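You operate a simulated robot arm through the tools that you are given. There is no shell and no other tool. Be economical: measure what you need, move in short steps, check, and stop when the job is done.

Carry out the task below with a simulated robot arm. There is one attempt and no reset: what you move stays moved.

Task
Put two of the black bands from the top of the bench in the yellow crate. Then fetch the yellow riser and set it on the shelf under the narrow pine table. The order counts.

It is judged by the outcome, as a careful person would: the job done as asked, and still so three seconds after it is handed in. It fails if anything else is knocked over, pushed out of place, dropped, spilled or broken.

Robot
A 7-joint arm with a two-finger parallel gripper on a trunk, on a base that drives. Base frame: it is fixed to the floor where the robot stands at the start and does not move with it; the origin is under the middle of the robot, x ahead of it, y to its left, z up; the surface under the hand at the start is at about z = 0.9. Units: m, degrees, N and s.
With the tool pointing down near the work surface it reaches from about 0.28 to 0.72 m from the robot's upright axis, wherever it stands. Its first joint turns from -166.0 to 166.0 degrees. Places, roughly: black band (5x4x2 cm) [0.8, -0.2, 0.9]; shelf under the narrow pine table [1, 1, 0.4]; yellow crate [3, -0.25, 1]; yellow riser (10x4x3 cm) [0.6, 0.1, 0.9]. Payload 3.43 kg.
Tool frame: the origin (TCP) lies between the finger pads and is the grasp point; the fingertips stand 0.034 m ahead of it; z points along the fingers, y is the line along which they close. Largest opening 0.128 m; finger width 0.024, thickness 0.012; the body of the gripper, 0.048 by 0.13 m, starts 0.096 m behind the TCP.
Orientation is that of the tool frame in the base frame, as [roll, pitch, yaw] about the fixed x, y, z axes, in that order (R = Rz(yaw) Ry(pitch) Rx(roll)). With the fingers straight down and closing along the base's y, the tool's x points along the base's -x, its y along +y and its z along -z.

Tools
- The arm moves only by the tool servo_tool. Its argument "plan" is a list of rows, each a list of 3 entries, a list of its own where there are three numbers: the shift along the base's x, y, z in m, then the turn, a rotation vector about the base's x, y, z in degrees, then the gripper command, from -1 (shut) to 1 (fully open), values between in proportion. In form: [[[dx, dy, dz], [ax, ay, az], jaw], ...]. A call has 1 to 20 rows; each row is the pose to reach, as a shift and turn from the pose commanded when the call began. A row lasts 0.2 s, in which the tool goes at most 0.05 m and 8.6 degrees; a call with a longer step from one row to the next is refused whole, and so is a gripper value outside its range. A pose out of reach is approached as far as the arm can. The call stops where the force on the tool passes 40 N (or 10 N more than at its start, if that is more) or the arm is blocked; 0.2 s more then pass. Each finger travels about 0.108 m/s and halts on what it meets, pressing with about 22 N; the grip force reading is that of the motor and also rises with nothing between the fingers. The clock runs only during rows and for 0.2 s after the last one: add rows that repeat a pose to give the fingers time. The reply holds the time, the measured pose of the TCP, the force on the tool along the base axes, the opening and the grip force, in the units named above and with some noise, with the torque about the TCP (base axes, N m) and any sound that the robot's microphone picked up.
- Cameras (640 x 400 px; columns grow to the right, rows downward): "scene" is now at [-0.0087, 0.1087, 1.4921]; the picture's right is [-0.36, -0.93, 0.00], its down [-0.56, 0.22, -0.80] and it looks along [0.74, -0.29, -0.60] (base axes); focal length 270 px, centre (320, 200). "wrist" rides on the gripper at [0.076, -0.011, -0.16] in the tool frame; the picture's right is [0.15, 0.99, 0.00], its down [-0.88, 0.13, -0.46] and it looks along [-0.45, 0.07, 0.89] (tool axes); focal length 234 px, centre (320, 200). There is no depth. A picture from a camera that has moved, and an enlarged one, comes with that camera's place and axes in the base frame and with its lens.
- snapshot(camera): a new picture of that camera. No time passes.
- move_column(by): slides the trunk up (or, below 0, down) by that many m; the arm and the scene camera ride with it, the base frame stays. It gives what a move gives, with no picture.
- base_move(legs): drives the robot by 1 to 6 legs, each [ahead, left, turn to the left] in m, m and degrees, along the robot's own axes; the way and the turn of a leg run together, so that a leg with both is an arc; at most 1.5 m and 180 degrees a leg. The arm and the cameras ride along, it lands a little off, and it stops where it bumps. It gives what a move gives.
- aim_head(pan, tilt): turns the head with the scene camera to pan (to the left, within 86 degrees either way) and tilt (down, from -29 to 69), counted from straight ahead of the robot. It gives what a move gives.
- close_up(camera, box): a new picture of the part [left, top, right, bottom] of that camera's present view, enlarged. No time passes.
- hand_in(): hands the job in; it is judged then, once.

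Go step by step. Nothing tells you exact positions but the pictures and the camera data: compare them with the known pose of the tool, close in by small moves and look again before you grip or let go. The budget is 165 turns and 112 pictures, counting those below and the enlarged ones. Unless the task says otherwise, let go and move clear before handing in, and close with one line.

The tools are called after "Call:" as name(argument=value, ...) on one line, values as JSON. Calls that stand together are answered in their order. servo_tool: Moves the arm, as the interface text tells. Its arguments: {"type":"object","properties":{"plan":{"type":"array"}},"required":["plan"]} The other tools are called the same way: move_column (by) slides the trunk up or down; base_move (legs) drives the base; aim_head (pan, tilt) turns the head that bears the scene camera; snapshot (camera) takes a picture; close_up (camera, box) takes an enlarged picture of a part of a camera's view; hand_in () hands the job in.

At the start:

```text
clock: 0.0
ee_pos: [0.3951, 0.1505, 1.1161]
orientation: [179.9, 0.0, -180.0]
contact_force: [-0.5, -0.7, 0.3]
moment: [-0.01, 0.03, 0.01]
grip_width: 0.1278
finger_force: 0.0
trunk travel left (down, up): [-0.2, 0.124]
robot x, y, heading: [-0.0023, -0.0017, 0.1]
head pan, tilt: [-21.4, 37.1]
```

scene: 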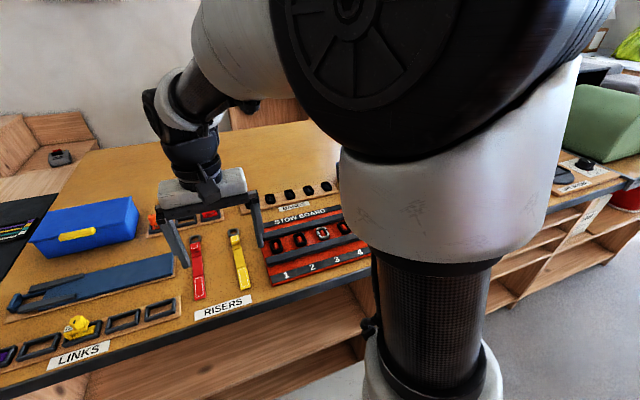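
wrist: 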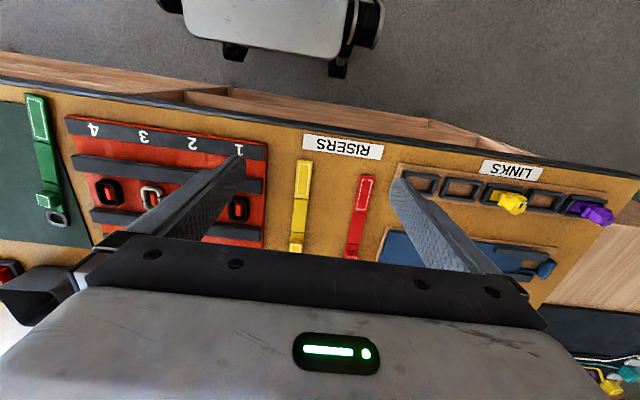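

I see a bench with risers, a stow board and a row of small black items (probably the bands) behind it. I'll look closer and around before moving.

Call:
close_up(camera="scene", box=[180, 160, 380, 300])

Call:
aim_head(pan=-50, tilt=25)

Call:
snapshot(camera="scene")

Call:
aim_head(pan=40, tilt=30)

Call:
snapshot(camera="scene")

```text
2.86 times, centred on (280, 230) of scene
camera zoom: at [-0.0087, 0.1087, 1.4921], right [-0.36, -0.93, 0.0], down [-0.56, 0.22, -0.8], along [0.74, -0.29, -0.6], focal length 772 px, centre (434, 114)
```

zoom: 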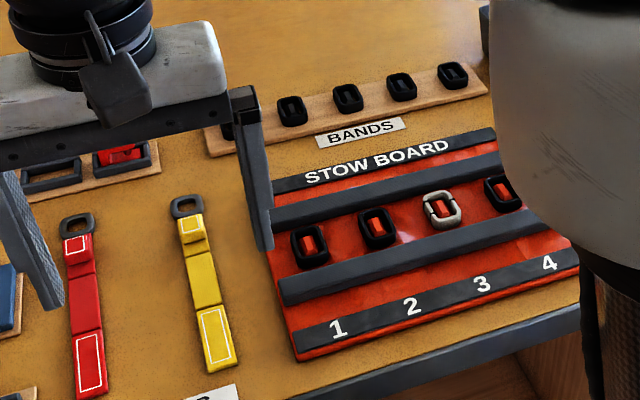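

```text
clock: 0.9
ee_pos: [0.3956, 0.1508, 1.1161]
orientation: [180.0, 0.0, 180.0]
contact_force: [0.0, -0.1, -0.7]
moment: [-0.02, -0.02, -0.01]
grip_width: 0.1282
finger_force: 0.0
trunk travel left (down, up): [-0.2, 0.124]
robot x, y, heading: [-0.0011, -0.0006, 0.2]
head pan, tilt: [-50.0, 25.0]
```

```text
108 pictures are left
camera scene: at [-0.0303, 0.0699, 1.511], right [-0.77, -0.64, 0.0], down [-0.27, 0.32, -0.91], along [0.58, -0.69, -0.42], focal length 270 px, centre (320, 200)
```

scene: 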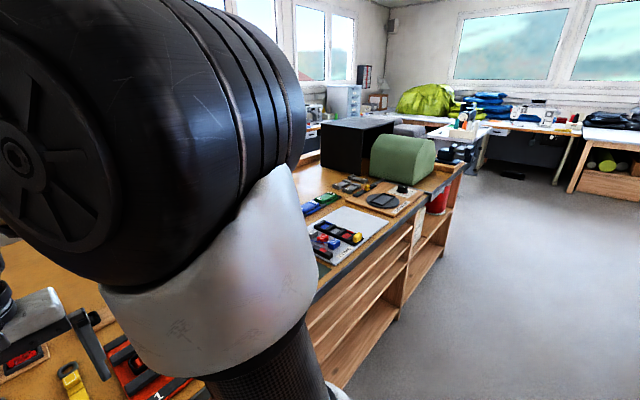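

```text
clock: 2.6
ee_pos: [0.397, 0.1508, 1.1166]
orientation: [180.0, -0.1, -180.0]
contact_force: [0.1, 0.0, 0.0]
moment: [0.0, 0.0, 0.02]
grip_width: 0.1282
finger_force: 0.1
trunk travel left (down, up): [-0.2, 0.124]
robot x, y, heading: [-0.0001, -0.0004, 0.0]
head pan, tilt: [40.0, 30.0]
```

```text
107 pictures are left
camera scene: at [-0.0203, 0.1985, 1.5031], right [0.64, -0.77, 0.0], down [-0.38, -0.32, -0.87], along [0.66, 0.56, -0.5], focal length 270 px, centre (320, 200)
```

scene: 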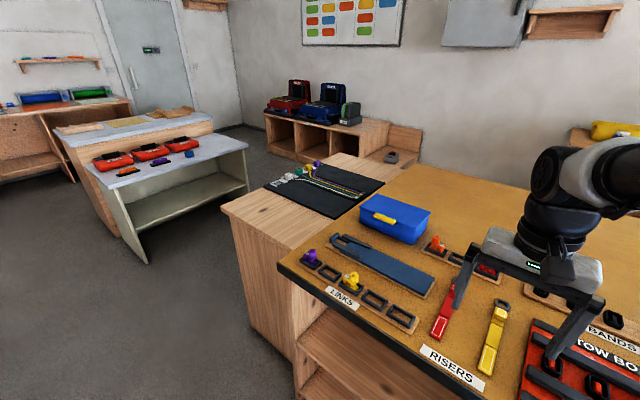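

The bands sit in the BANDS tray; the yellow crate looks to be beyond the bench, and the pine table with the black mat is to the left. I'll look further around for routes.

Call:
aim_head(pan=5, tilt=5)

Call:
snapshot(camera="scene")

Call:
aim_head(pan=70, tilt=35)

Call:
snapshot(camera="scene")

Call:
aim_head(pan=-80, tilt=30)

Call:
snapshot(camera="scene")

```text
clock: 3.6
ee_pos: [0.3956, 0.1517, 1.1159]
orientation: [180.0, -0.1, -179.9]
contact_force: [-0.3, -0.3, 0.4]
moment: [0.04, -0.04, -0.02]
grip_width: 0.1278
finger_force: 0.0
trunk travel left (down, up): [-0.2, 0.124]
robot x, y, heading: [-0.0006, -0.0005, 0.1]
head pan, tilt: [5.0, 5.0]
```

```text
106 pictures are left
camera scene: at [0.0019, 0.1485, 1.5434], right [0.09, -1.0, 0.0], down [-0.09, -0.01, -1.0], along [0.99, 0.09, -0.09], focal length 270 px, centre (320, 200)
```

scene: 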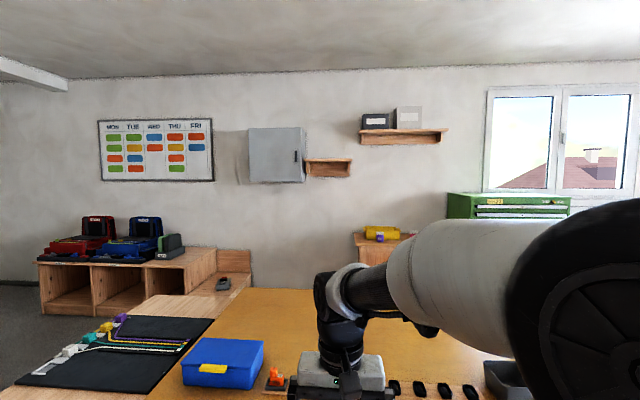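

```text
clock: 5.0
ee_pos: [0.3963, 0.1514, 1.1152]
orientation: [180.0, 0.0, -180.0]
contact_force: [0.6, -0.6, -0.7]
moment: [-0.01, 0.02, -0.01]
grip_width: 0.128
finger_force: 0.1
trunk travel left (down, up): [-0.2, 0.124]
robot x, y, heading: [0.0008, -0.0009, 0.1]
head pan, tilt: [70.0, 35.0]
```

```text
105 pictures are left
camera scene: at [-0.0594, 0.2231, 1.4953], right [0.94, -0.34, 0.0], down [-0.2, -0.54, -0.82], along [0.28, 0.77, -0.57], focal length 270 px, centre (320, 200)
```

scene: 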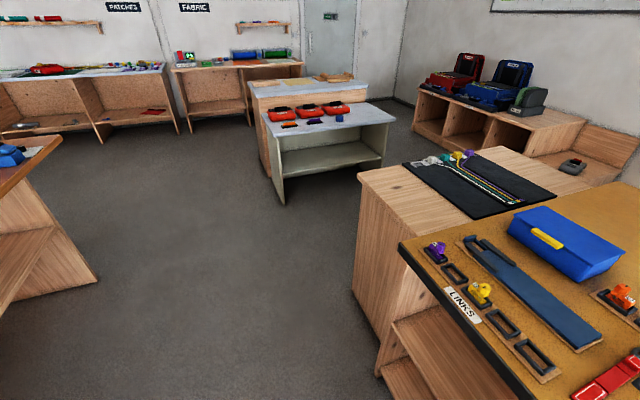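

```text
clock: 7.3
ee_pos: [0.3959, 0.1511, 1.1144]
orientation: [-180.0, 0.1, 180.0]
contact_force: [-0.5, 0.2, -0.3]
moment: [-0.09, 0.0, 0.01]
grip_width: 0.1279
finger_force: 0.1
trunk travel left (down, up): [-0.2, 0.124]
robot x, y, heading: [0.001, 0.001, -0.0]
head pan, tilt: [-80.0, 30.0]
```

```text
104 pictures are left
camera scene: at [-0.0739, 0.0513, 1.503], right [-0.98, -0.17, 0.0], down [-0.09, 0.49, -0.87], along [0.15, -0.85, -0.5], focal length 270 px, centre (320, 200)
```

scene: 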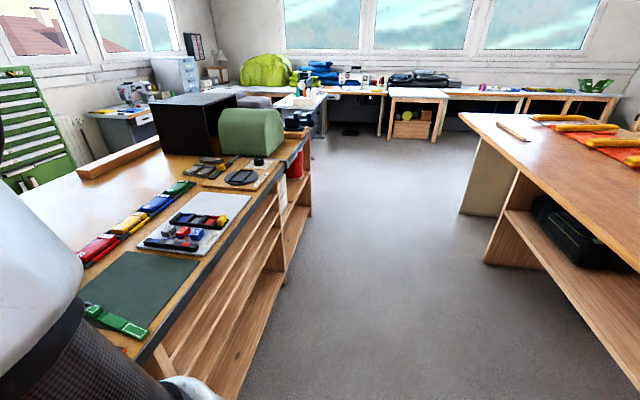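

The five bands lie around x≈0.775, spaced about 7 cm in y (≈0.066, −0.007, −0.08, −0.152, −0.223). I'll drive a bit ahead and to the right, then bring the hand above them for a look.

Call:
base_move(legs=[[0.12, -0.15, 0]])

Call:
servo_tool(plan=[[[0.04, -0.02, 0.0], [0, 0, 0], 1], [[0.08, -0.04, 0.0], [0, 0, 0], 1], [[0.12, -0.06, 0.0], [0, 0, 0], 1], [[0.16, -0.08, 0.0], [0, 0, 0], 1], [[0.2, -0.1, 0.0], [0, 0, 0], 1]])

Call:
snapshot(camera="wrist")

```text
clock: 9.4
ee_pos: [0.4774, 0.0006, 1.1157]
orientation: [-180.0, 0.0, 179.8]
contact_force: [0.1, 0.0, -0.9]
moment: [0.0, 0.0, 0.01]
grip_width: 0.128
finger_force: 0.1
trunk travel left (down, up): [-0.2, 0.124]
robot x, y, heading: [0.0843, -0.1449, -0.3]
head pan, tilt: [-80.0, 30.0]
```

```text
clock: 10.6
ee_pos: [0.6786, -0.0999, 1.115]
orientation: [180.0, 0.1, 179.6]
contact_force: [-0.6, -0.3, 0.1]
moment: [0.01, -0.02, 0.01]
grip_width: 0.128
finger_force: 0.1
trunk travel left (down, up): [-0.2, 0.124]
robot x, y, heading: [0.0805, -0.1507, -0.3]
head pan, tilt: [-80.0, 30.0]
```

```text
103 pictures are left
camera wrist: at [0.6025, -0.1099, 1.2748], right [-0.14, 0.99, 0.0], down [0.88, 0.13, 0.46], along [0.45, 0.06, -0.89], focal length 234 px, centre (320, 200)
```

wrist: 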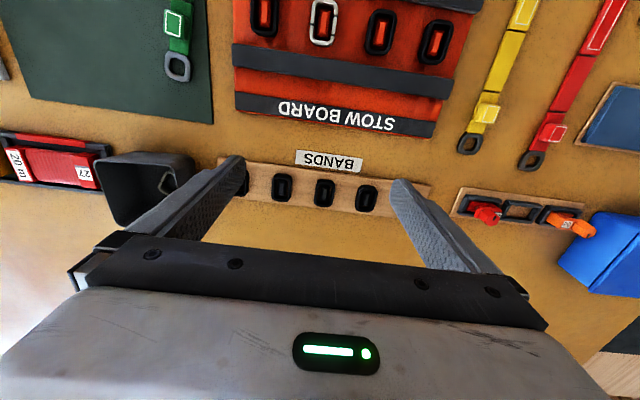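

Call:
close_up(camera="wrist", box=[220, 140, 440, 230])

Call:
aim_head(pan=10, tilt=40)

Call:
snapshot(camera="scene")

```text
2.91 times, centred on (330, 185) of wrist
camera zoom: at [0.6025, -0.1099, 1.2748], right [-0.14, 0.99, 0.0], down [0.88, 0.13, 0.46], along [0.45, 0.06, -0.89], focal length 681 px, centre (291, 244)
```

zoom: 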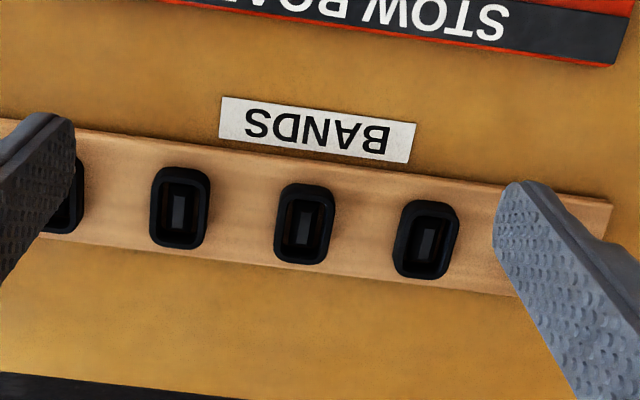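

```text
clock: 12.2
ee_pos: [0.6782, -0.0985, 1.1148]
orientation: [180.0, 0.0, 179.8]
contact_force: [0.4, -0.3, -0.3]
moment: [0.04, 0.02, 0.02]
grip_width: 0.1281
finger_force: 0.0
trunk travel left (down, up): [-0.2, 0.124]
robot x, y, heading: [0.0812, -0.1484, -0.2]
head pan, tilt: [10.0, 40.0]
```

```text
101 pictures are left
camera scene: at [0.0766, 0.0063, 1.4877], right [0.17, -0.99, 0.0], down [-0.63, -0.11, -0.77], along [0.76, 0.13, -0.64], focal length 270 px, centre (320, 200)
```

scene: 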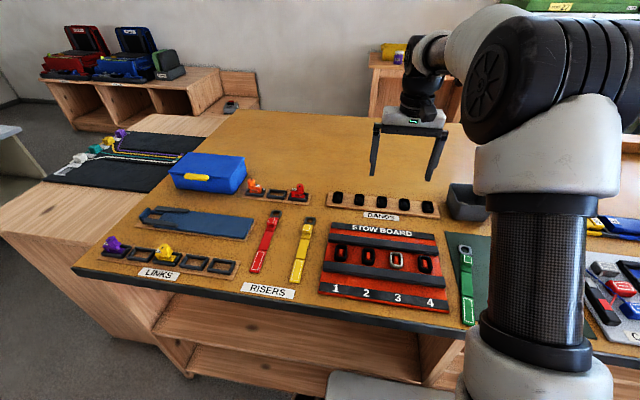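

Bands sit over small pegs in the tray, with ~7 cm spacing. I'll go above the one at y≈−0.081 with a partly closed jaw and look again.

Call:
servo_tool(plan=[[[0.03, 0.006, 0.0], [0, 0, 0], 0.5], [[0.06, 0.012, 0.0], [0, 0, 0], 0.2], [[0.0925, 0.018, 0.0], [0, 0, 0], -0.06], [[0.0925, 0.018, -0.04], [0, 0, 0], -0.06], [[0.0925, 0.018, -0.08], [0, 0, 0], -0.06], [[0.0925, 0.018, -0.115], [0, 0, 0], -0.06], [[0.0925, 0.018, -0.125], [0, 0, 0], -0.06]])

Call:
snapshot(camera="wrist")

Call:
close_up(camera="scene", box=[300, 120, 500, 245])

```text
clock: 13.8
ee_pos: [0.7709, -0.08, 0.9906]
orientation: [-180.0, 0.0, 179.8]
contact_force: [-0.6, 0.6, -0.3]
moment: [-0.01, -0.01, -0.01]
grip_width: 0.0602
finger_force: 0.1
trunk travel left (down, up): [-0.2, 0.124]
robot x, y, heading: [0.0819, -0.1489, -0.4]
head pan, tilt: [10.0, 40.0]
```

```text
100 pictures are left
camera wrist: at [0.6948, -0.0904, 1.1506], right [-0.14, 0.99, 0.0], down [0.88, 0.13, 0.46], along [0.45, 0.07, -0.89], focal length 234 px, centre (320, 200)
```

wrist: 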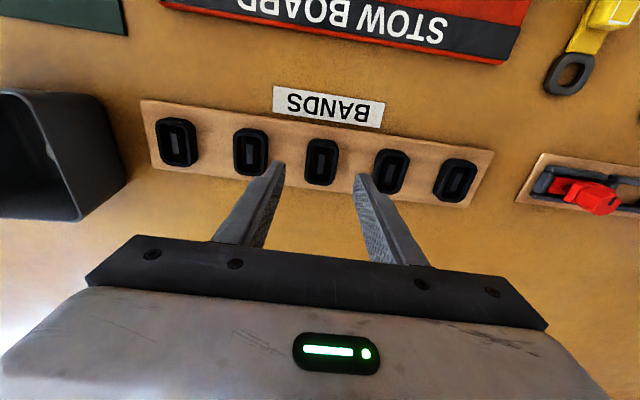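

```text
3.20 times, centred on (400, 182) of scene
camera zoom: at [0.0768, 0.0064, 1.4877], right [0.17, -0.99, 0.0], down [-0.63, -0.11, -0.77], along [0.75, 0.13, -0.64], focal length 864 px, centre (64, 256)
```

zoom: 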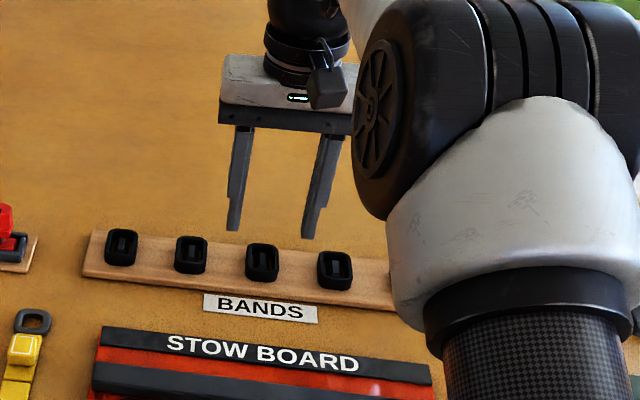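

The band is centred between the fingers within a few mm. I'll nudge 3 mm and descend gently.

Call:
servo_tool(plan=[[[-0.001, 0.003, -0.015], [0, 0, 0], -0.06], [[-0.001, 0.003, -0.03], [0, 0, 0], -0.06], [[-0.001, 0.003, -0.038], [0, 0, 0], -0.06], [[-0.001, 0.003, -0.042], [0, 0, 0], -0.06], [[-0.001, 0.003, -0.045], [0, 0, 0], -0.06]])

Call:
close_up(camera="wrist", box=[200, 100, 440, 240])

Call:
close_up(camera="scene", box=[320, 150, 440, 225])

```text
clock: 15.0
ee_pos: [0.7696, -0.0785, 0.9464]
orientation: [-180.0, 0.0, 179.8]
contact_force: [-0.9, -0.1, -0.5]
moment: [0.0, -0.01, 0.0]
grip_width: 0.06
finger_force: 0.0
trunk travel left (down, up): [-0.2, 0.124]
robot x, y, heading: [0.0802, -0.1479, -0.3]
head pan, tilt: [10.0, 40.0]
```

```text
2.67 times, centred on (320, 170) of wrist
camera zoom: at [0.6933, -0.0885, 1.1064], right [-0.14, 0.99, 0.0], down [0.88, 0.13, 0.46], along [0.45, 0.06, -0.89], focal length 624 px, centre (320, 280)
```

zoom: 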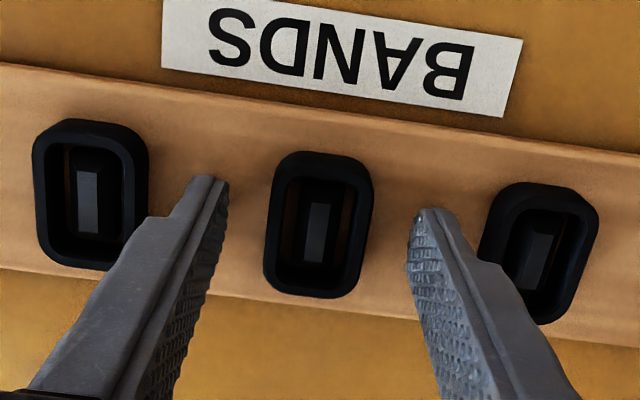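

```text
5.33 times, centred on (380, 188) of scene
camera zoom: at [0.0766, 0.0064, 1.4877], right [0.17, -0.99, 0.0], down [-0.63, -0.11, -0.77], along [0.76, 0.13, -0.64], focal length 1441 px, centre (0, 267)
```

zoom: 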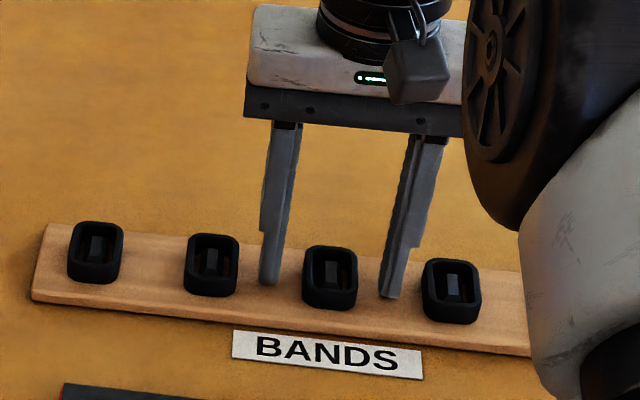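

Well aligned; I'll lower 4 mm more, close, and lift a little.

Call:
servo_tool(plan=[[[0.002, 0, -0.002], [0, 0, 0], -0.06], [[0.002, 0, -0.004], [0, 0, 0], -0.06], [[0.002, 0, -0.004], [0, 0, 0], -0.5], [[0.002, 0, -0.004], [0, 0, 0], -1], [[0.002, 0, -0.004], [0, 0, 0], -1], [[0.002, 0, -0.004], [0, 0, 0], -1]])

Call:
servo_tool(plan=[[[0, 0, 0.02], [0, 0, 0], -1], [[0, 0, 0.05], [0, 0, 0], -1], [[0, 0, 0.1], [0, 0, 0], -1], [[0, 0, 0.15], [0, 0, 0], -1]])

Call:
snapshot(camera="wrist")

```text
clock: 16.4
ee_pos: [0.7716, -0.079, 0.9439]
orientation: [180.0, 0.3, 179.7]
contact_force: [4.9, -1.5, 21.5]
moment: [-0.2, 0.08, 0.02]
grip_width: 0.0307
finger_force: 22.1
trunk travel left (down, up): [-0.2, 0.124]
robot x, y, heading: [0.0795, -0.1473, -0.2]
head pan, tilt: [10.0, 40.0]
```

```text
clock: 17.4
ee_pos: [0.7707, -0.0799, 1.0914]
orientation: [-179.9, -0.1, 179.7]
contact_force: [1.0, -0.1, 0.2]
moment: [-0.01, 0.02, -0.02]
grip_width: 0.0305
finger_force: 21.9
trunk travel left (down, up): [-0.2, 0.124]
robot x, y, heading: [0.0828, -0.1505, -0.4]
head pan, tilt: [10.0, 40.0]
```

```text
96 pictures are left
camera wrist: at [0.6952, -0.0904, 1.2529], right [-0.14, 0.99, 0.0], down [0.88, 0.13, 0.45], along [0.45, 0.06, -0.89], focal length 234 px, centre (320, 200)
```

wrist: 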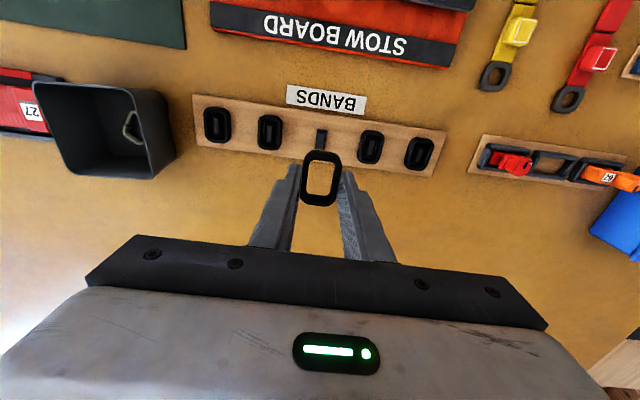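

Band is held (3 cm grip). I'll tuck the arm, back off, and strafe left toward the passage past the pine table, then look.

Call:
servo_tool(plan=[[[-0.05, 0, 0.03], [0, 0, 0], -1], [[-0.1, -0.01, 0.05], [0, 0, 0], -1], [[-0.15, -0.02, 0.06], [0, 0, 0], -1], [[-0.2, -0.03, 0.06], [0, 0, 0], -1], [[-0.25, -0.04, 0.06], [0, 0, 0], -1], [[-0.3, -0.04, 0.06], [0, 0, 0], -1]])

Call:
base_move(legs=[[-0.45, 0, 0], [0, 0.95, 0], [0, 0.95, 0]])

Call:
aim_head(pan=-10, tilt=30)

Call:
snapshot(camera="scene")

```text
refused: row 1 steps farther than a row can; nothing moved
```

```text
clock: 38.2
ee_pos: [0.3505, 1.798, 1.0924]
orientation: [-180.0, 0.0, 178.7]
contact_force: [-0.1, -0.6, -0.3]
moment: [-0.02, 0.03, 0.0]
grip_width: 0.0304
finger_force: 22.3
trunk travel left (down, up): [-0.2, 0.124]
robot x, y, heading: [-0.3403, 1.7375, -1.2]
head pan, tilt: [10.0, 40.0]
```

```text
clock: 39.0
ee_pos: [0.3509, 1.7987, 1.0933]
orientation: [-180.0, -0.1, 178.6]
contact_force: [-0.4, -1.2, 0.1]
moment: [-0.04, 0.01, -0.06]
grip_width: 0.0307
finger_force: 22.5
trunk travel left (down, up): [-0.2, 0.124]
robot x, y, heading: [-0.3417, 1.7434, -1.1]
head pan, tilt: [-10.0, 30.0]
```

```text
95 pictures are left
camera scene: at [-0.3383, 1.8672, 1.503], right [-0.2, -0.98, 0.0], down [-0.49, 0.1, -0.87], along [0.85, -0.17, -0.5], focal length 270 px, centre (320, 200)
```

scene: 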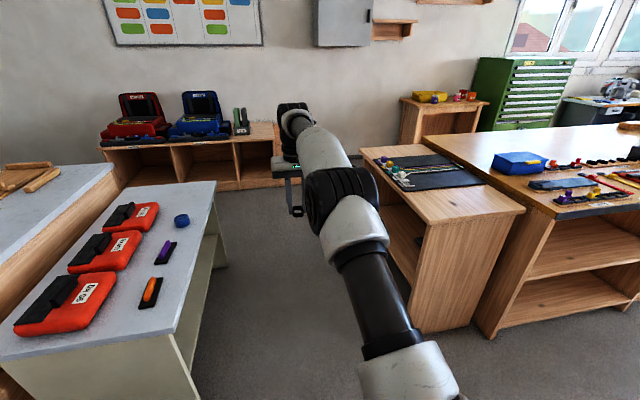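

The passage between the white table and the pine table is about 1.1 m wide, and the pine table's shelf opens on this side. I'll tuck the arm, then drive through.

Call:
servo_tool(plan=[[[-0.03, 0, 0.01], [0, 0, 0], -1], [[-0.07, 0, 0.03], [0, 0, 0], -1], [[-0.11, 0, 0.045], [0, 0, 0], -1], [[-0.15, 0, 0.06], [0, 0, 0], -1], [[-0.19, 0, 0.06], [0, 0, 0], -1], [[-0.23, 0, 0.06], [0, 0, 0], -1], [[-0.27, 0, 0.06], [0, 0, 0], -1]])

Call:
base_move(legs=[[0, 0, 1.1], [1.2, 0, 0], [1.2, 0, 0]])

Call:
aim_head(pan=-50, tilt=30)

Call:
snapshot(camera="scene")

```text
clock: 40.6
ee_pos: [0.0779, 1.7977, 1.153]
orientation: [179.9, 0.0, 178.6]
contact_force: [1.0, 1.8, -0.1]
moment: [0.0, 0.04, 0.01]
grip_width: 0.0304
finger_force: 21.8
trunk travel left (down, up): [-0.2, 0.124]
robot x, y, heading: [-0.3387, 1.739, -1.1]
head pan, tilt: [-10.0, 30.0]
```

```text
clock: 52.8
ee_pos: [2.5027, 1.7694, 1.1534]
orientation: [-179.9, 0.0, 178.9]
contact_force: [0.5, -0.2, 0.1]
moment: [0.0, 0.0, 0.01]
grip_width: 0.0301
finger_force: 22.4
trunk travel left (down, up): [-0.2, 0.124]
robot x, y, heading: [2.0844, 1.7128, -1.1]
head pan, tilt: [-10.0, 30.0]
```

```text
clock: 53.9
ee_pos: [2.5031, 1.7698, 1.153]
orientation: [-180.0, 0.0, 178.9]
contact_force: [0.5, 0.5, -0.7]
moment: [0.01, 0.01, -0.03]
grip_width: 0.0304
finger_force: 21.8
trunk travel left (down, up): [-0.2, 0.124]
robot x, y, heading: [2.0835, 1.7106, -0.8]
head pan, tilt: [-50.0, 30.0]
```

```text
94 pictures are left
camera scene: at [2.0532, 1.7858, 1.5031], right [-0.78, -0.63, 0.0], down [-0.31, 0.39, -0.87], along [0.54, -0.67, -0.5], focal length 270 px, centre (320, 200)
```

scene: 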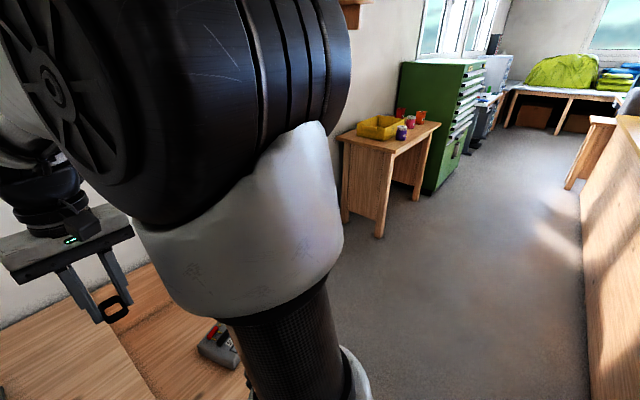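

The crate table stands ahead to the right at roughly x 2.8–3.3, y −0.9–0; the aisle is clear. I'll strafe right to face the crate.

Call:
base_move(legs=[[0, -0.95, 0.8], [0, -0.95, 0]])

Call:
aim_head(pan=15, tilt=35)

Call:
snapshot(camera="scene")

Call:
snapshot(camera="wrist")

```text
clock: 72.5
ee_pos: [2.4776, -0.1283, 1.153]
orientation: [180.0, -0.1, 179.7]
contact_force: [0.3, -0.6, -0.9]
moment: [0.02, -0.01, 0.02]
grip_width: 0.0304
finger_force: 22.4
trunk travel left (down, up): [-0.2, 0.124]
robot x, y, heading: [2.0596, -0.188, -0.5]
head pan, tilt: [-50.0, 30.0]
```

```text
clock: 73.8
ee_pos: [2.478, -0.1279, 1.1526]
orientation: [-180.0, 0.0, 179.7]
contact_force: [-0.7, 0.4, -0.5]
moment: [0.01, -0.02, -0.05]
grip_width: 0.0304
finger_force: 21.6
trunk travel left (down, up): [-0.2, 0.124]
robot x, y, heading: [2.0573, -0.1895, -0.2]
head pan, tilt: [15.0, 35.0]
```

```text
93 pictures are left
camera scene: at [2.0551, -0.026, 1.4953], right [0.25, -0.97, 0.0], down [-0.56, -0.14, -0.82], along [0.79, 0.21, -0.57], focal length 270 px, centre (320, 200)
```

scene: 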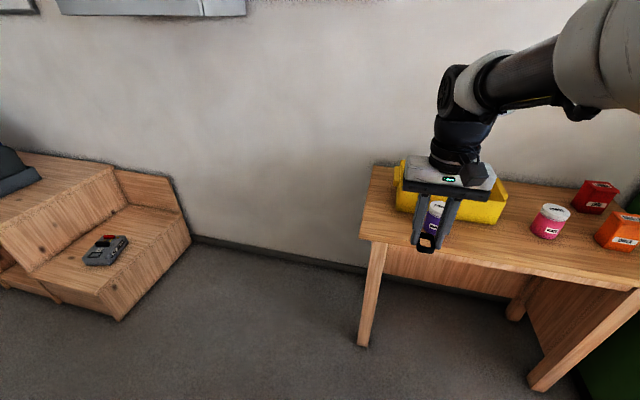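

```text
92 pictures are left
camera wrist: at [2.401, -0.1381, 1.3131], right [-0.14, 0.99, 0.0], down [0.88, 0.12, 0.46], along [0.45, 0.06, -0.89], focal length 234 px, centre (320, 200)
```

wrist: 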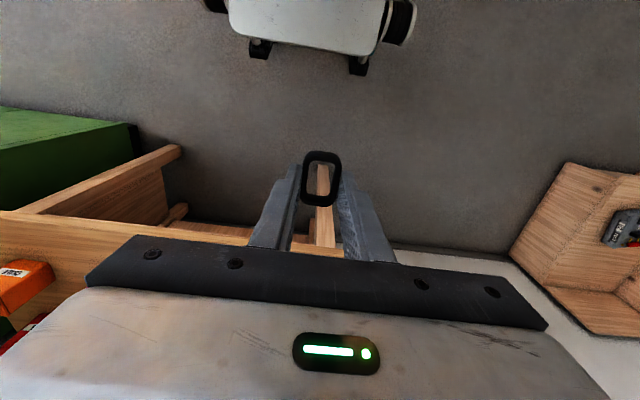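

The crate sits on the table with a purple jar in front of it. I'll raise the hand, advance 0.25 m, and look down at it.

Call:
servo_tool(plan=[[[0, 0, 0.04], [0, 0, 0], -1], [[0, 0, 0.08], [0, 0, 0], -1], [[0.0, -0.03, 0.1], [0, 0, 0], -1]])

Call:
base_move(legs=[[0.25, -0.05, 0.2]])

Call:
snapshot(camera="wrist")

Call:
aim_head(pan=-10, tilt=45)

Call:
snapshot(camera="scene")

```text
clock: 74.6
ee_pos: [2.4759, -0.1572, 1.2513]
orientation: [-180.0, 0.0, 179.7]
contact_force: [0.3, 0.1, -0.5]
moment: [-0.01, 0.01, -0.02]
grip_width: 0.0304
finger_force: 22.0
trunk travel left (down, up): [-0.2, 0.124]
robot x, y, heading: [2.0577, -0.1889, -0.8]
head pan, tilt: [15.0, 35.0]
```

```text
clock: 76.5
ee_pos: [2.7274, -0.2068, 1.2513]
orientation: [-179.9, 0.0, 179.9]
contact_force: [0.7, -0.6, 0.5]
moment: [0.02, -0.01, -0.02]
grip_width: 0.0305
finger_force: 22.3
trunk travel left (down, up): [-0.2, 0.124]
robot x, y, heading: [2.3128, -0.2348, 0.0]
head pan, tilt: [15.0, 35.0]
```

```text
91 pictures are left
camera wrist: at [2.6514, -0.217, 1.4116], right [-0.14, 0.99, 0.0], down [0.88, 0.13, 0.46], along [0.45, 0.07, -0.89], focal length 234 px, centre (320, 200)
```

wrist: 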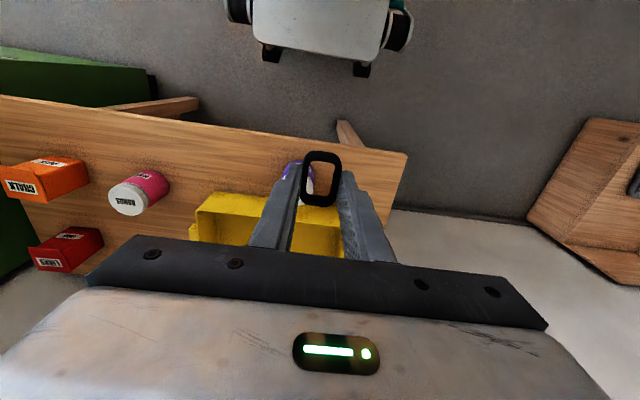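

```text
clock: 77.4
ee_pos: [2.7276, -0.206, 1.2507]
orientation: [-180.0, 0.1, 179.9]
contact_force: [-0.6, -0.2, 0.6]
moment: [-0.02, -0.04, 0.0]
grip_width: 0.0305
finger_force: 21.8
trunk travel left (down, up): [-0.2, 0.124]
robot x, y, heading: [2.312, -0.2345, -0.0]
head pan, tilt: [-10.0, 45.0]
```

```text
90 pictures are left
camera scene: at [2.3016, -0.1136, 1.4805], right [-0.18, -0.98, 0.0], down [-0.7, 0.12, -0.71], along [0.7, -0.12, -0.71], focal length 270 px, centre (320, 200)
```

scene: 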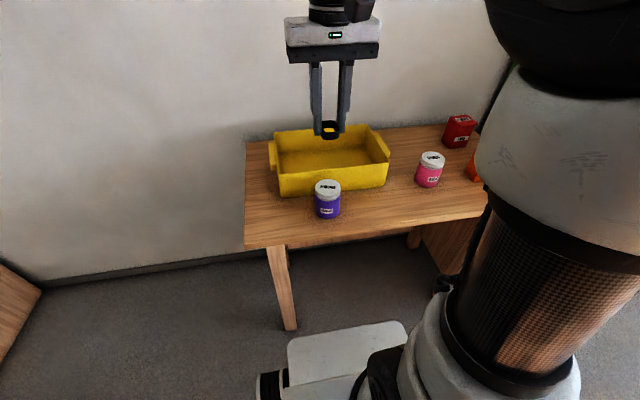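

The crate interior spans roughly x 3.03–3.27, y −0.49–−0.10, rim z≈0.9. I'll advance 0.12 m and extend the hand over it, high.

Call:
base_move(legs=[[0.12, 0, 0]])

Call:
servo_tool(plan=[[[0.04, -0.015, 0], [0, 0, 0], -1], [[0.08, -0.03, 0], [0, 0, 0], -1], [[0.12, -0.045, 0], [0, 0, 0], -1], [[0.16, -0.06, 0], [0, 0, 0], -1], [[0.2, -0.075, 0], [0, 0, 0], -1], [[0.24, -0.085, 0], [0, 0, 0], -1], [[0.27, -0.085, -0.03], [0, 0, 0], -1], [[0.28, -0.085, -0.07], [0, 0, 0], -1], [[0.28, -0.085, -0.11], [0, 0, 0], -1]])

Call:
snapshot(camera="wrist")

Call:
snapshot(camera="scene")

```text
clock: 78.6
ee_pos: [2.846, -0.2062, 1.2522]
orientation: [180.0, 0.0, 179.8]
contact_force: [-0.9, 0.9, -0.5]
moment: [-0.01, -0.03, 0.01]
grip_width: 0.0303
finger_force: 22.3
trunk travel left (down, up): [-0.2, 0.124]
robot x, y, heading: [2.4284, -0.2429, -0.2]
head pan, tilt: [-10.0, 45.0]
```

```text
clock: 80.6
ee_pos: [3.115, -0.2891, 1.1393]
orientation: [-179.9, 0.0, 179.9]
contact_force: [-0.7, 0.1, 0.8]
moment: [0.0, 0.01, 0.02]
grip_width: 0.0303
finger_force: 21.8
out of reach, approached as far as the arm can: row 6, 7, 8, 9
trunk travel left (down, up): [-0.2, 0.124]
robot x, y, heading: [2.4268, -0.2415, -0.1]
head pan, tilt: [-10.0, 45.0]
```

```text
89 pictures are left
camera wrist: at [3.0391, -0.2999, 1.3], right [-0.14, 0.99, 0.0], down [0.88, 0.13, 0.46], along [0.45, 0.07, -0.89], focal length 234 px, centre (320, 200)
```

wrist: 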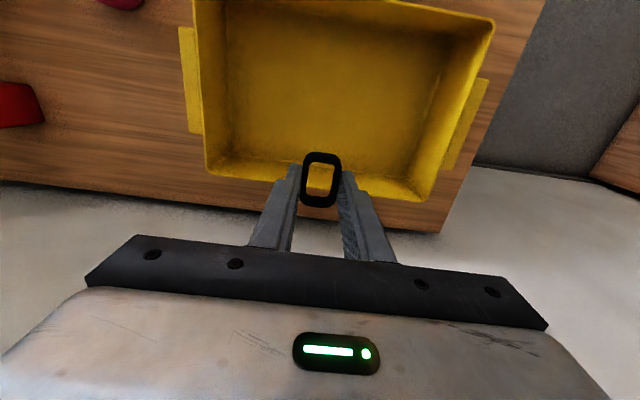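

```text
88 pictures are left
camera scene: at [2.4213, -0.1141, 1.4804], right [-0.18, -0.98, 0.0], down [-0.7, 0.12, -0.71], along [0.7, -0.12, -0.71], focal length 270 px, centre (320, 200)
```

scene: 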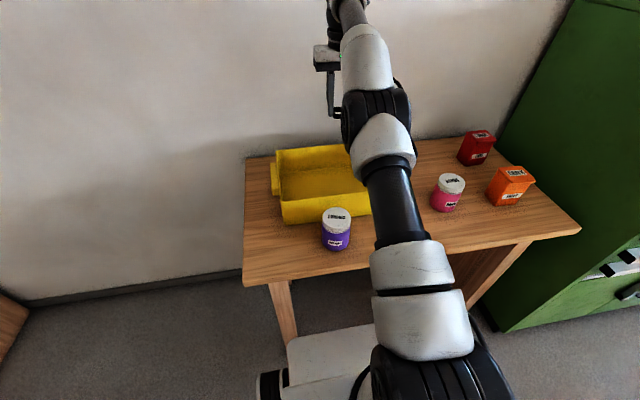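

Re-triangulated: rim z≈0.94, interior x 2.98–3.19, y −0.47–−0.10. I'll back 2 cm and lower toward the floor of the crate in stages.

Call:
servo_tool(plan=[[[-0.03, 0.0, -0.03], [0, 0, 0], -1], [[-0.03, 0.0, -0.07], [0, 0, 0], -1], [[-0.03, 0.0, -0.11], [0, 0, 0], -1], [[-0.03, 0.0, -0.15], [0, 0, 0], -1], [[-0.03, 0.0, -0.18], [0, 0, 0], -1]])

Call:
snapshot(camera="wrist")

Call:
close_up(camera="scene", box=[240, 80, 480, 260])

```text
clock: 81.8
ee_pos: [3.1533, -0.3001, 0.9652]
orientation: [-180.0, -0.3, 179.9]
contact_force: [0.1, -0.3, 0.8]
moment: [0.0, 0.03, 0.01]
grip_width: 0.0303
finger_force: 22.4
out of reach, approached as far as the arm can: row 1, 2, 3, 4, 5
trunk travel left (down, up): [-0.2, 0.124]
robot x, y, heading: [2.4317, -0.2375, -0.2]
head pan, tilt: [-10.0, 45.0]
```

```text
87 pictures are left
camera wrist: at [3.0777, -0.3094, 1.1253], right [-0.14, 0.99, 0.0], down [0.88, 0.13, 0.45], along [0.45, 0.07, -0.89], focal length 234 px, centre (320, 200)
```

wrist: 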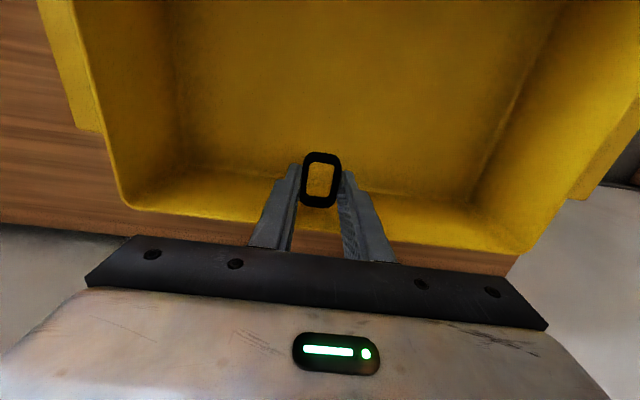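

```text
2.22 times, centred on (360, 170) of scene
camera zoom: at [2.4204, -0.1139, 1.4804], right [-0.18, -0.98, 0.0], down [-0.7, 0.12, -0.71], along [0.7, -0.12, -0.71], focal length 600 px, centre (231, 267)
```

zoom: 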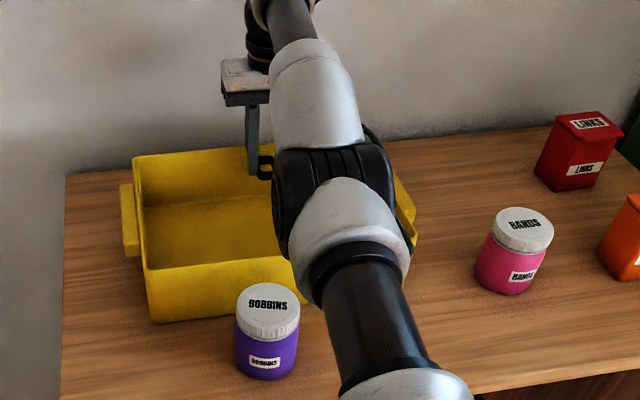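

Reach solution pushed the hand close to the back wall. I'll bring it back 6 cm at this height and check.

Call:
servo_tool(plan=[[[-0.03, 0.01, 0.0], [0, 0, 0], -1], [[-0.06, 0.01, 0.0], [0, 0, 0], -1]])

```text
clock: 82.4
ee_pos: [3.1524, -0.2921, 0.9756]
orientation: [-179.9, -0.1, 179.9]
contact_force: [-0.8, -0.2, -0.3]
moment: [0.03, 0.06, 0.02]
grip_width: 0.0305
finger_force: 21.6
out of reach, approached as far as the arm can: row 1, 2
trunk travel left (down, up): [-0.2, 0.124]
robot x, y, heading: [2.4306, -0.2417, -0.1]
head pan, tilt: [-10.0, 45.0]
```

Call:
servo_tool(plan=[[[-0.02, 0.0, 0.0], [0, 0, 0], -1], [[-0.05, 0.0, 0.0], [0, 0, 0], -1], [[-0.05, 0.0, 0.0], [0, 0, 0], -1]])

```text
clock: 83.2
ee_pos: [3.1526, -0.2921, 0.9778]
orientation: [-179.9, -0.1, 179.9]
contact_force: [-0.7, -0.1, -0.6]
moment: [-0.01, 0.01, -0.02]
grip_width: 0.0306
finger_force: 22.3
out of reach, approached as far as the arm can: row 1, 2, 3
trunk travel left (down, up): [-0.2, 0.124]
robot x, y, heading: [2.43, -0.2399, -0.0]
head pan, tilt: [-10.0, 45.0]
```

Call:
servo_tool(plan=[[[-0.03, 0.0, 0.03], [0, 0, 0], -1], [[-0.06, 0.0, 0.06], [0, 0, 0], -1], [[-0.09, 0.0, 0.09], [0, 0, 0], -1], [[-0.09, 0.0, 0.1], [0, 0, 0], -1]])

Call:
snapshot(camera="scene")

```text
clock: 84.2
ee_pos: [3.1259, -0.2973, 1.0951]
orientation: [-180.0, -0.1, 179.9]
contact_force: [0.0, -0.1, -0.4]
moment: [-0.01, 0.02, 0.01]
grip_width: 0.0305
finger_force: 21.9
out of reach, approached as far as the arm can: row 1, 2, 3, 4
trunk travel left (down, up): [-0.2, 0.124]
robot x, y, heading: [2.4312, -0.2425, 0.1]
head pan, tilt: [-10.0, 45.0]
```

```text
85 pictures are left
camera scene: at [2.4202, -0.1139, 1.4804], right [-0.18, -0.98, 0.0], down [-0.7, 0.12, -0.71], along [0.7, -0.12, -0.71], focal length 270 px, centre (320, 200)
```

scene: 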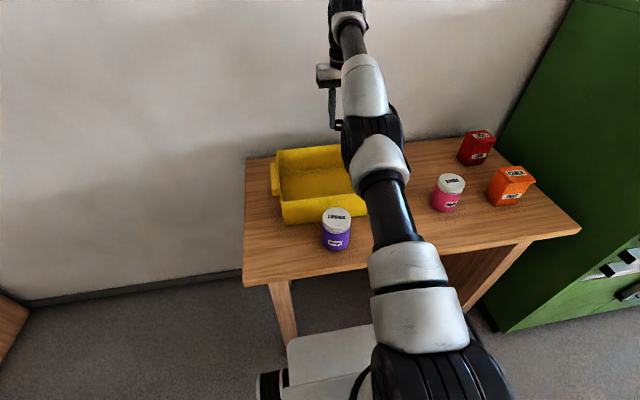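

The arm seems stuck near full extension. I'll keep pulling back at a safe height to unbend it.

Call:
servo_tool(plan=[[[-0.03, 0.0, 0.03], [0, 0, 0], -1], [[-0.06, 0.0, 0.06], [0, 0, 0], -1], [[-0.1, 0.0, 0.08], [0, 0, 0], -1], [[-0.14, 0.0, 0.08], [0, 0, 0], -1], [[-0.18, 0.0, 0.08], [0, 0, 0], -1], [[-0.22, 0.0, 0.08], [0, 0, 0], -1]])

```text
clock: 85.6
ee_pos: [3.0706, -0.3106, 1.2263]
orientation: [179.9, -0.1, 179.8]
contact_force: [-1.0, 0.5, -0.5]
moment: [0.02, 0.0, 0.01]
grip_width: 0.0303
finger_force: 21.7
out of reach, approached as far as the arm can: row 1, 2, 3, 4, 5, 6
trunk travel left (down, up): [-0.2, 0.124]
robot x, y, heading: [2.4296, -0.2435, 0.0]
head pan, tilt: [-10.0, 45.0]
```

Call:
aim_head(pan=-15, tilt=15)

Call:
snapshot(camera="scene")

```text
clock: 86.6
ee_pos: [3.0712, -0.3102, 1.2275]
orientation: [-180.0, 0.1, 179.8]
contact_force: [0.1, 0.2, -0.5]
moment: [-0.01, 0.02, -0.03]
grip_width: 0.03
finger_force: 21.5
trunk travel left (down, up): [-0.2, 0.124]
robot x, y, heading: [2.4279, -0.2405, -0.6]
head pan, tilt: [-15.0, 15.0]
```

```text
84 pictures are left
camera scene: at [2.4303, -0.124, 1.5272], right [-0.26, -0.97, 0.0], down [-0.25, 0.07, -0.97], along [0.93, -0.25, -0.26], focal length 270 px, centre (320, 200)
```

scene: 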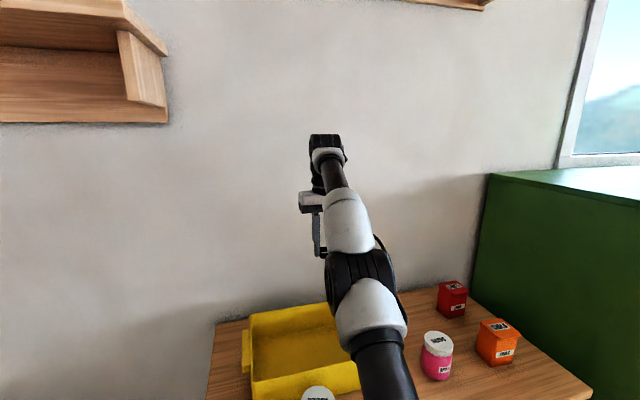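

The elbow is locked straight. I'll try tilting the hand to break the singular pose, at this safe height.

Call:
servo_tool(plan=[[[0, 0.0, 0.0], [0, -8, 0], -1], [[0, 0.0, 0.0], [0, -16, 0], -1], [[0, 0.0, 0.0], [0, -24, 0], -1], [[0, 0.0, 0.0], [0, -30, 0], -1], [[0, 0.0, 0.0], [0, -30, 0], -1]])

```text
clock: 87.8
ee_pos: [3.1763, -0.3305, 1.2884]
orientation: [180.0, 30.0, 179.9]
contact_force: [0.5, -1.1, -0.2]
moment: [-0.03, 0.04, 0.0]
grip_width: 0.0304
finger_force: 22.5
out of reach, approached as far as the arm can: row 1, 2, 3, 4, 5
trunk travel left (down, up): [-0.2, 0.124]
robot x, y, heading: [2.4283, -0.237, -0.3]
head pan, tilt: [-15.0, 15.0]
```

Call:
servo_tool(plan=[[[0, 0.0, 0.0], [0, 8, 0], -1], [[0, 0.0, 0.0], [0, 16, 0], -1], [[0, 0.0, 0.0], [0, 24, 0], -1], [[0, 0.0, 0.0], [0, 30, 0], -1], [[-0.04, 0.0, -0.02], [0, 30, 0], -1], [[-0.04, 0.0, -0.06], [0, 30, 0], -1], [[-0.04, 0.0, -0.1], [0, 30, 0], -1]])

```text
clock: 89.4
ee_pos: [3.0962, -0.3219, 1.1727]
orientation: [-179.9, 0.0, 179.8]
contact_force: [0.0, -0.3, -0.5]
moment: [0.03, -0.01, 0.01]
grip_width: 0.0306
finger_force: 21.9
out of reach, approached as far as the arm can: row 1, 2, 3, 4, 5, 6, 7
trunk travel left (down, up): [-0.2, 0.124]
robot x, y, heading: [2.4276, -0.2407, -0.0]
head pan, tilt: [-15.0, 15.0]
```

Call:
move_column(by=0.03)

Call:
servo_tool(plan=[[[-0.02, 0.0, 0.0], [0, 0, 0], -1], [[-0.04, 0.0, 0.0], [0, 0, 0], -1], [[-0.04, 0.0, 0.0], [0, 0, 0], -1]])

```text
clock: 90.1
ee_pos: [3.0955, -0.322, 1.2026]
orientation: [-179.9, 0.0, 179.9]
contact_force: [0.0, 1.0, 0.4]
moment: [0.02, -0.01, -0.01]
grip_width: 0.0304
finger_force: 22.3
trunk travel left (down, up): [-0.23, 0.094]
robot x, y, heading: [2.4277, -0.2394, -0.3]
head pan, tilt: [-15.0, 15.0]
```

```text
clock: 90.9
ee_pos: [3.0562, -0.3224, 1.2034]
orientation: [-180.0, 0.1, -180.0]
contact_force: [0.5, -0.2, 0.2]
moment: [-0.04, -0.02, -0.02]
grip_width: 0.0304
finger_force: 22.3
trunk travel left (down, up): [-0.23, 0.094]
robot x, y, heading: [2.4308, -0.2391, -0.1]
head pan, tilt: [-15.0, 15.0]
```

That freed it (a trunk move resets the command). Now I'll descend over the crate at x≈3.075.

Call:
servo_tool(plan=[[[0.0, 0.01, -0.05], [0, 0, 0], -1], [[0.0, 0.02, -0.1], [0, 0, 0], -1], [[0.01, 0.03, -0.15], [0, 0, 0], -1], [[0.02, 0.03, -0.19], [0, 0, 0], -1], [[0.02, 0.03, -0.22], [0, 0, 0], -1]])

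Call:
snapshot(camera="wrist")

```text
refused: row 1 steps farther than a row can; nothing moved
```

```text
83 pictures are left
camera wrist: at [2.9801, -0.3324, 1.3637], right [-0.15, 0.99, 0.0], down [0.88, 0.13, 0.46], along [0.45, 0.07, -0.89], focal length 234 px, centre (320, 200)
```

wrist: 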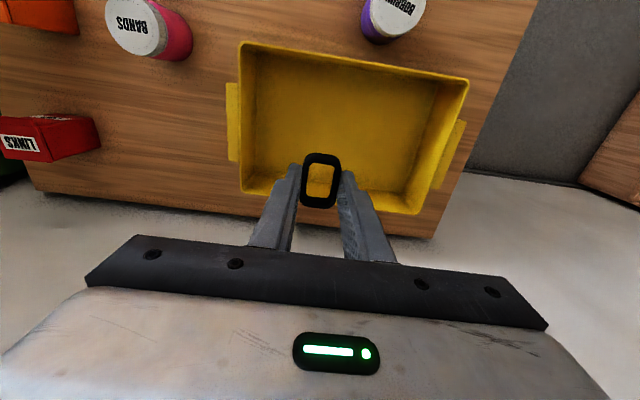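

Crate interior centre is about (3.07, −0.28). Descending there.

Call:
servo_tool(plan=[[[0.0, 0.01, -0.045], [0, 0, 0], -1], [[0.0, 0.02, -0.09], [0, 0, 0], -1], [[0.01, 0.03, -0.135], [0, 0, 0], -1], [[0.015, 0.035, -0.18], [0, 0, 0], -1], [[0.015, 0.035, -0.22], [0, 0, 0], -1], [[0.015, 0.035, -0.25], [0, 0, 0], -1], [[0.015, 0.035, -0.27], [0, 0, 0], -1], [[0.015, 0.035, -0.285], [0, 0, 0], -1]])

Call:
snapshot(camera="wrist")

```text
clock: 92.7
ee_pos: [3.0706, -0.2866, 0.9187]
orientation: [-179.9, 0.1, 179.9]
contact_force: [0.5, -0.2, -1.2]
moment: [-0.02, -0.01, 0.01]
grip_width: 0.0303
finger_force: 22.1
trunk travel left (down, up): [-0.23, 0.094]
robot x, y, heading: [2.4259, -0.2384, -0.1]
head pan, tilt: [-15.0, 15.0]
```

```text
82 pictures are left
camera wrist: at [2.9944, -0.2968, 1.0779], right [-0.14, 0.99, 0.0], down [0.88, 0.13, 0.46], along [0.45, 0.07, -0.89], focal length 234 px, centre (320, 200)
```

wrist: 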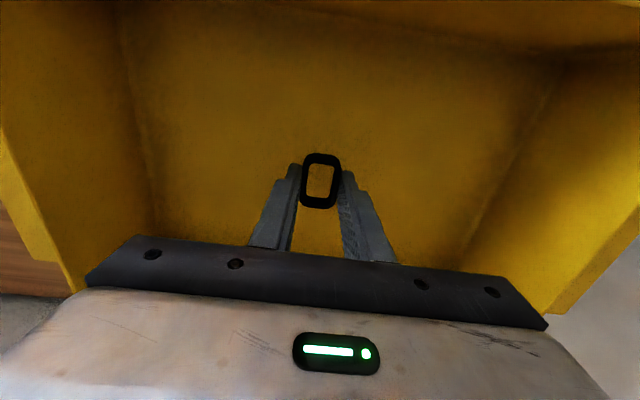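

Hand is inside the crate. I'll lower gently to contact with the crate floor.

Call:
servo_tool(plan=[[[0, 0, -0.008], [0, 0, 0], -1], [[0, 0, -0.016], [0, 0, 0], -1], [[0, 0, -0.022], [0, 0, 0], -1], [[0, 0, -0.028], [0, 0, 0], -1]])

```text
clock: 93.7
ee_pos: [3.0711, -0.2874, 0.8893]
orientation: [-180.0, 0.0, 179.8]
contact_force: [0.1, 0.8, 0.6]
moment: [0.03, 0.0, 0.0]
grip_width: 0.0302
finger_force: 22.2
trunk travel left (down, up): [-0.23, 0.094]
robot x, y, heading: [2.4313, -0.2411, 0.2]
head pan, tilt: [-15.0, 15.0]
```

Call:
servo_tool(plan=[[[0, 0, -0.006], [0, 0, 0], -1], [[0, 0, -0.012], [0, 0, 0], -1], [[0, 0, -0.016], [0, 0, 0], -1], [[0, 0, -0.02], [0, 0, 0], -1], [[0, 0, -0.024], [0, 0, 0], -1], [[0, 0, -0.028], [0, 0, 0], -1]])

Call:
snapshot(camera="wrist")

```text
clock: 94.3
ee_pos: [3.0713, -0.2872, 0.8892]
orientation: [179.9, 0.5, -180.0]
contact_force: [-5.5, 0.6, 17.4]
moment: [0.09, 0.36, 0.01]
grip_width: 0.0305
finger_force: 21.7
trunk travel left (down, up): [-0.23, 0.094]
robot x, y, heading: [2.4314, -0.2371, -0.2]
head pan, tilt: [-15.0, 15.0]
stopped in row 2: the force on the tool passed its limit at 46 N (the readings are from after the stop); the commanded pose is now the measured one
```

```text
81 pictures are left
camera wrist: at [2.9944, -0.2974, 1.0487], right [-0.15, 0.99, 0.0], down [0.88, 0.13, 0.46], along [0.46, 0.07, -0.89], focal length 234 px, centre (320, 200)
```

wrist: 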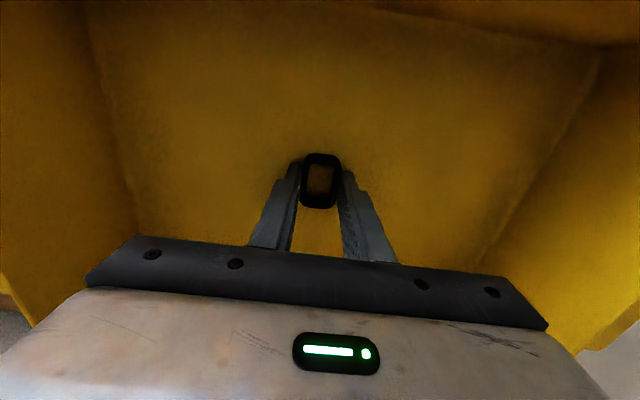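

The band rests on the crate floor. Releasing and rising straight up, then retracting.

Call:
servo_tool(plan=[[[0, 0, 0.002], [0, 0, 0], -0.3], [[0, 0, 0.002], [0, 0, 0], -0.2], [[0, 0, 0.03], [0, 0, 0], -0.2], [[0, 0, 0.07], [0, 0, 0], -0.2], [[0, 0, 0.11], [0, 0, 0], -0.2], [[0, 0, 0.15], [0, 0, 0], -0.2], [[0, 0, 0.19], [0, 0, 0], -0.2], [[0, 0, 0.23], [0, 0, 0], -0.2], [[-0.04, 0.02, 0.25], [0, 0, 0], -0.2], [[-0.08, 0.04, 0.26], [0, 0, 0], -0.2], [[-0.12, 0.04, 0.26], [0, 0, 0], -0.2], [[-0.16, 0.05, 0.26], [0, 0, 0], -0.2], [[-0.2, 0.05, 0.26], [0, 0, 0], -0.2]])

Call:
aim_head(pan=-10, tilt=40)

Call:
snapshot(camera="scene")

```text
clock: 97.1
ee_pos: [2.8724, -0.2375, 1.1461]
orientation: [179.9, 0.3, 179.9]
contact_force: [-0.2, -0.2, 0.1]
moment: [0.0, 0.02, 0.01]
grip_width: 0.0514
finger_force: 0.0
trunk travel left (down, up): [-0.23, 0.094]
robot x, y, heading: [2.4289, -0.2382, -0.4]
head pan, tilt: [-15.0, 15.0]
```

```text
clock: 98.0
ee_pos: [2.8736, -0.2364, 1.1459]
orientation: [180.0, 0.3, 179.8]
contact_force: [-0.1, -0.4, -1.0]
moment: [-0.02, 0.0, -0.02]
grip_width: 0.0512
finger_force: 0.1
trunk travel left (down, up): [-0.23, 0.094]
robot x, y, heading: [2.4249, -0.2453, -0.0]
head pan, tilt: [-10.0, 40.0]
```

```text
80 pictures are left
camera scene: at [2.4237, -0.1145, 1.5178], right [-0.18, -0.98, 0.0], down [-0.63, 0.11, -0.77], along [0.75, -0.13, -0.64], focal length 270 px, centre (320, 200)
```

scene: 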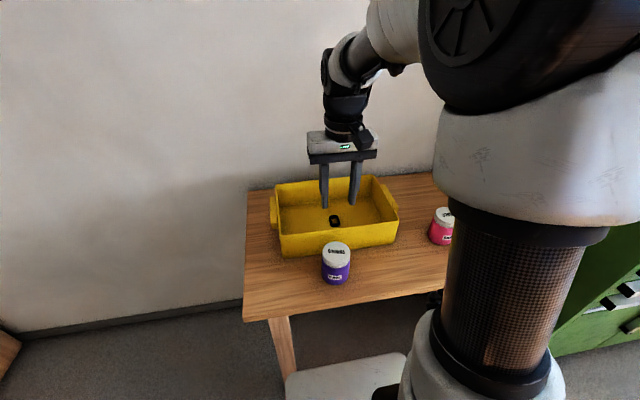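

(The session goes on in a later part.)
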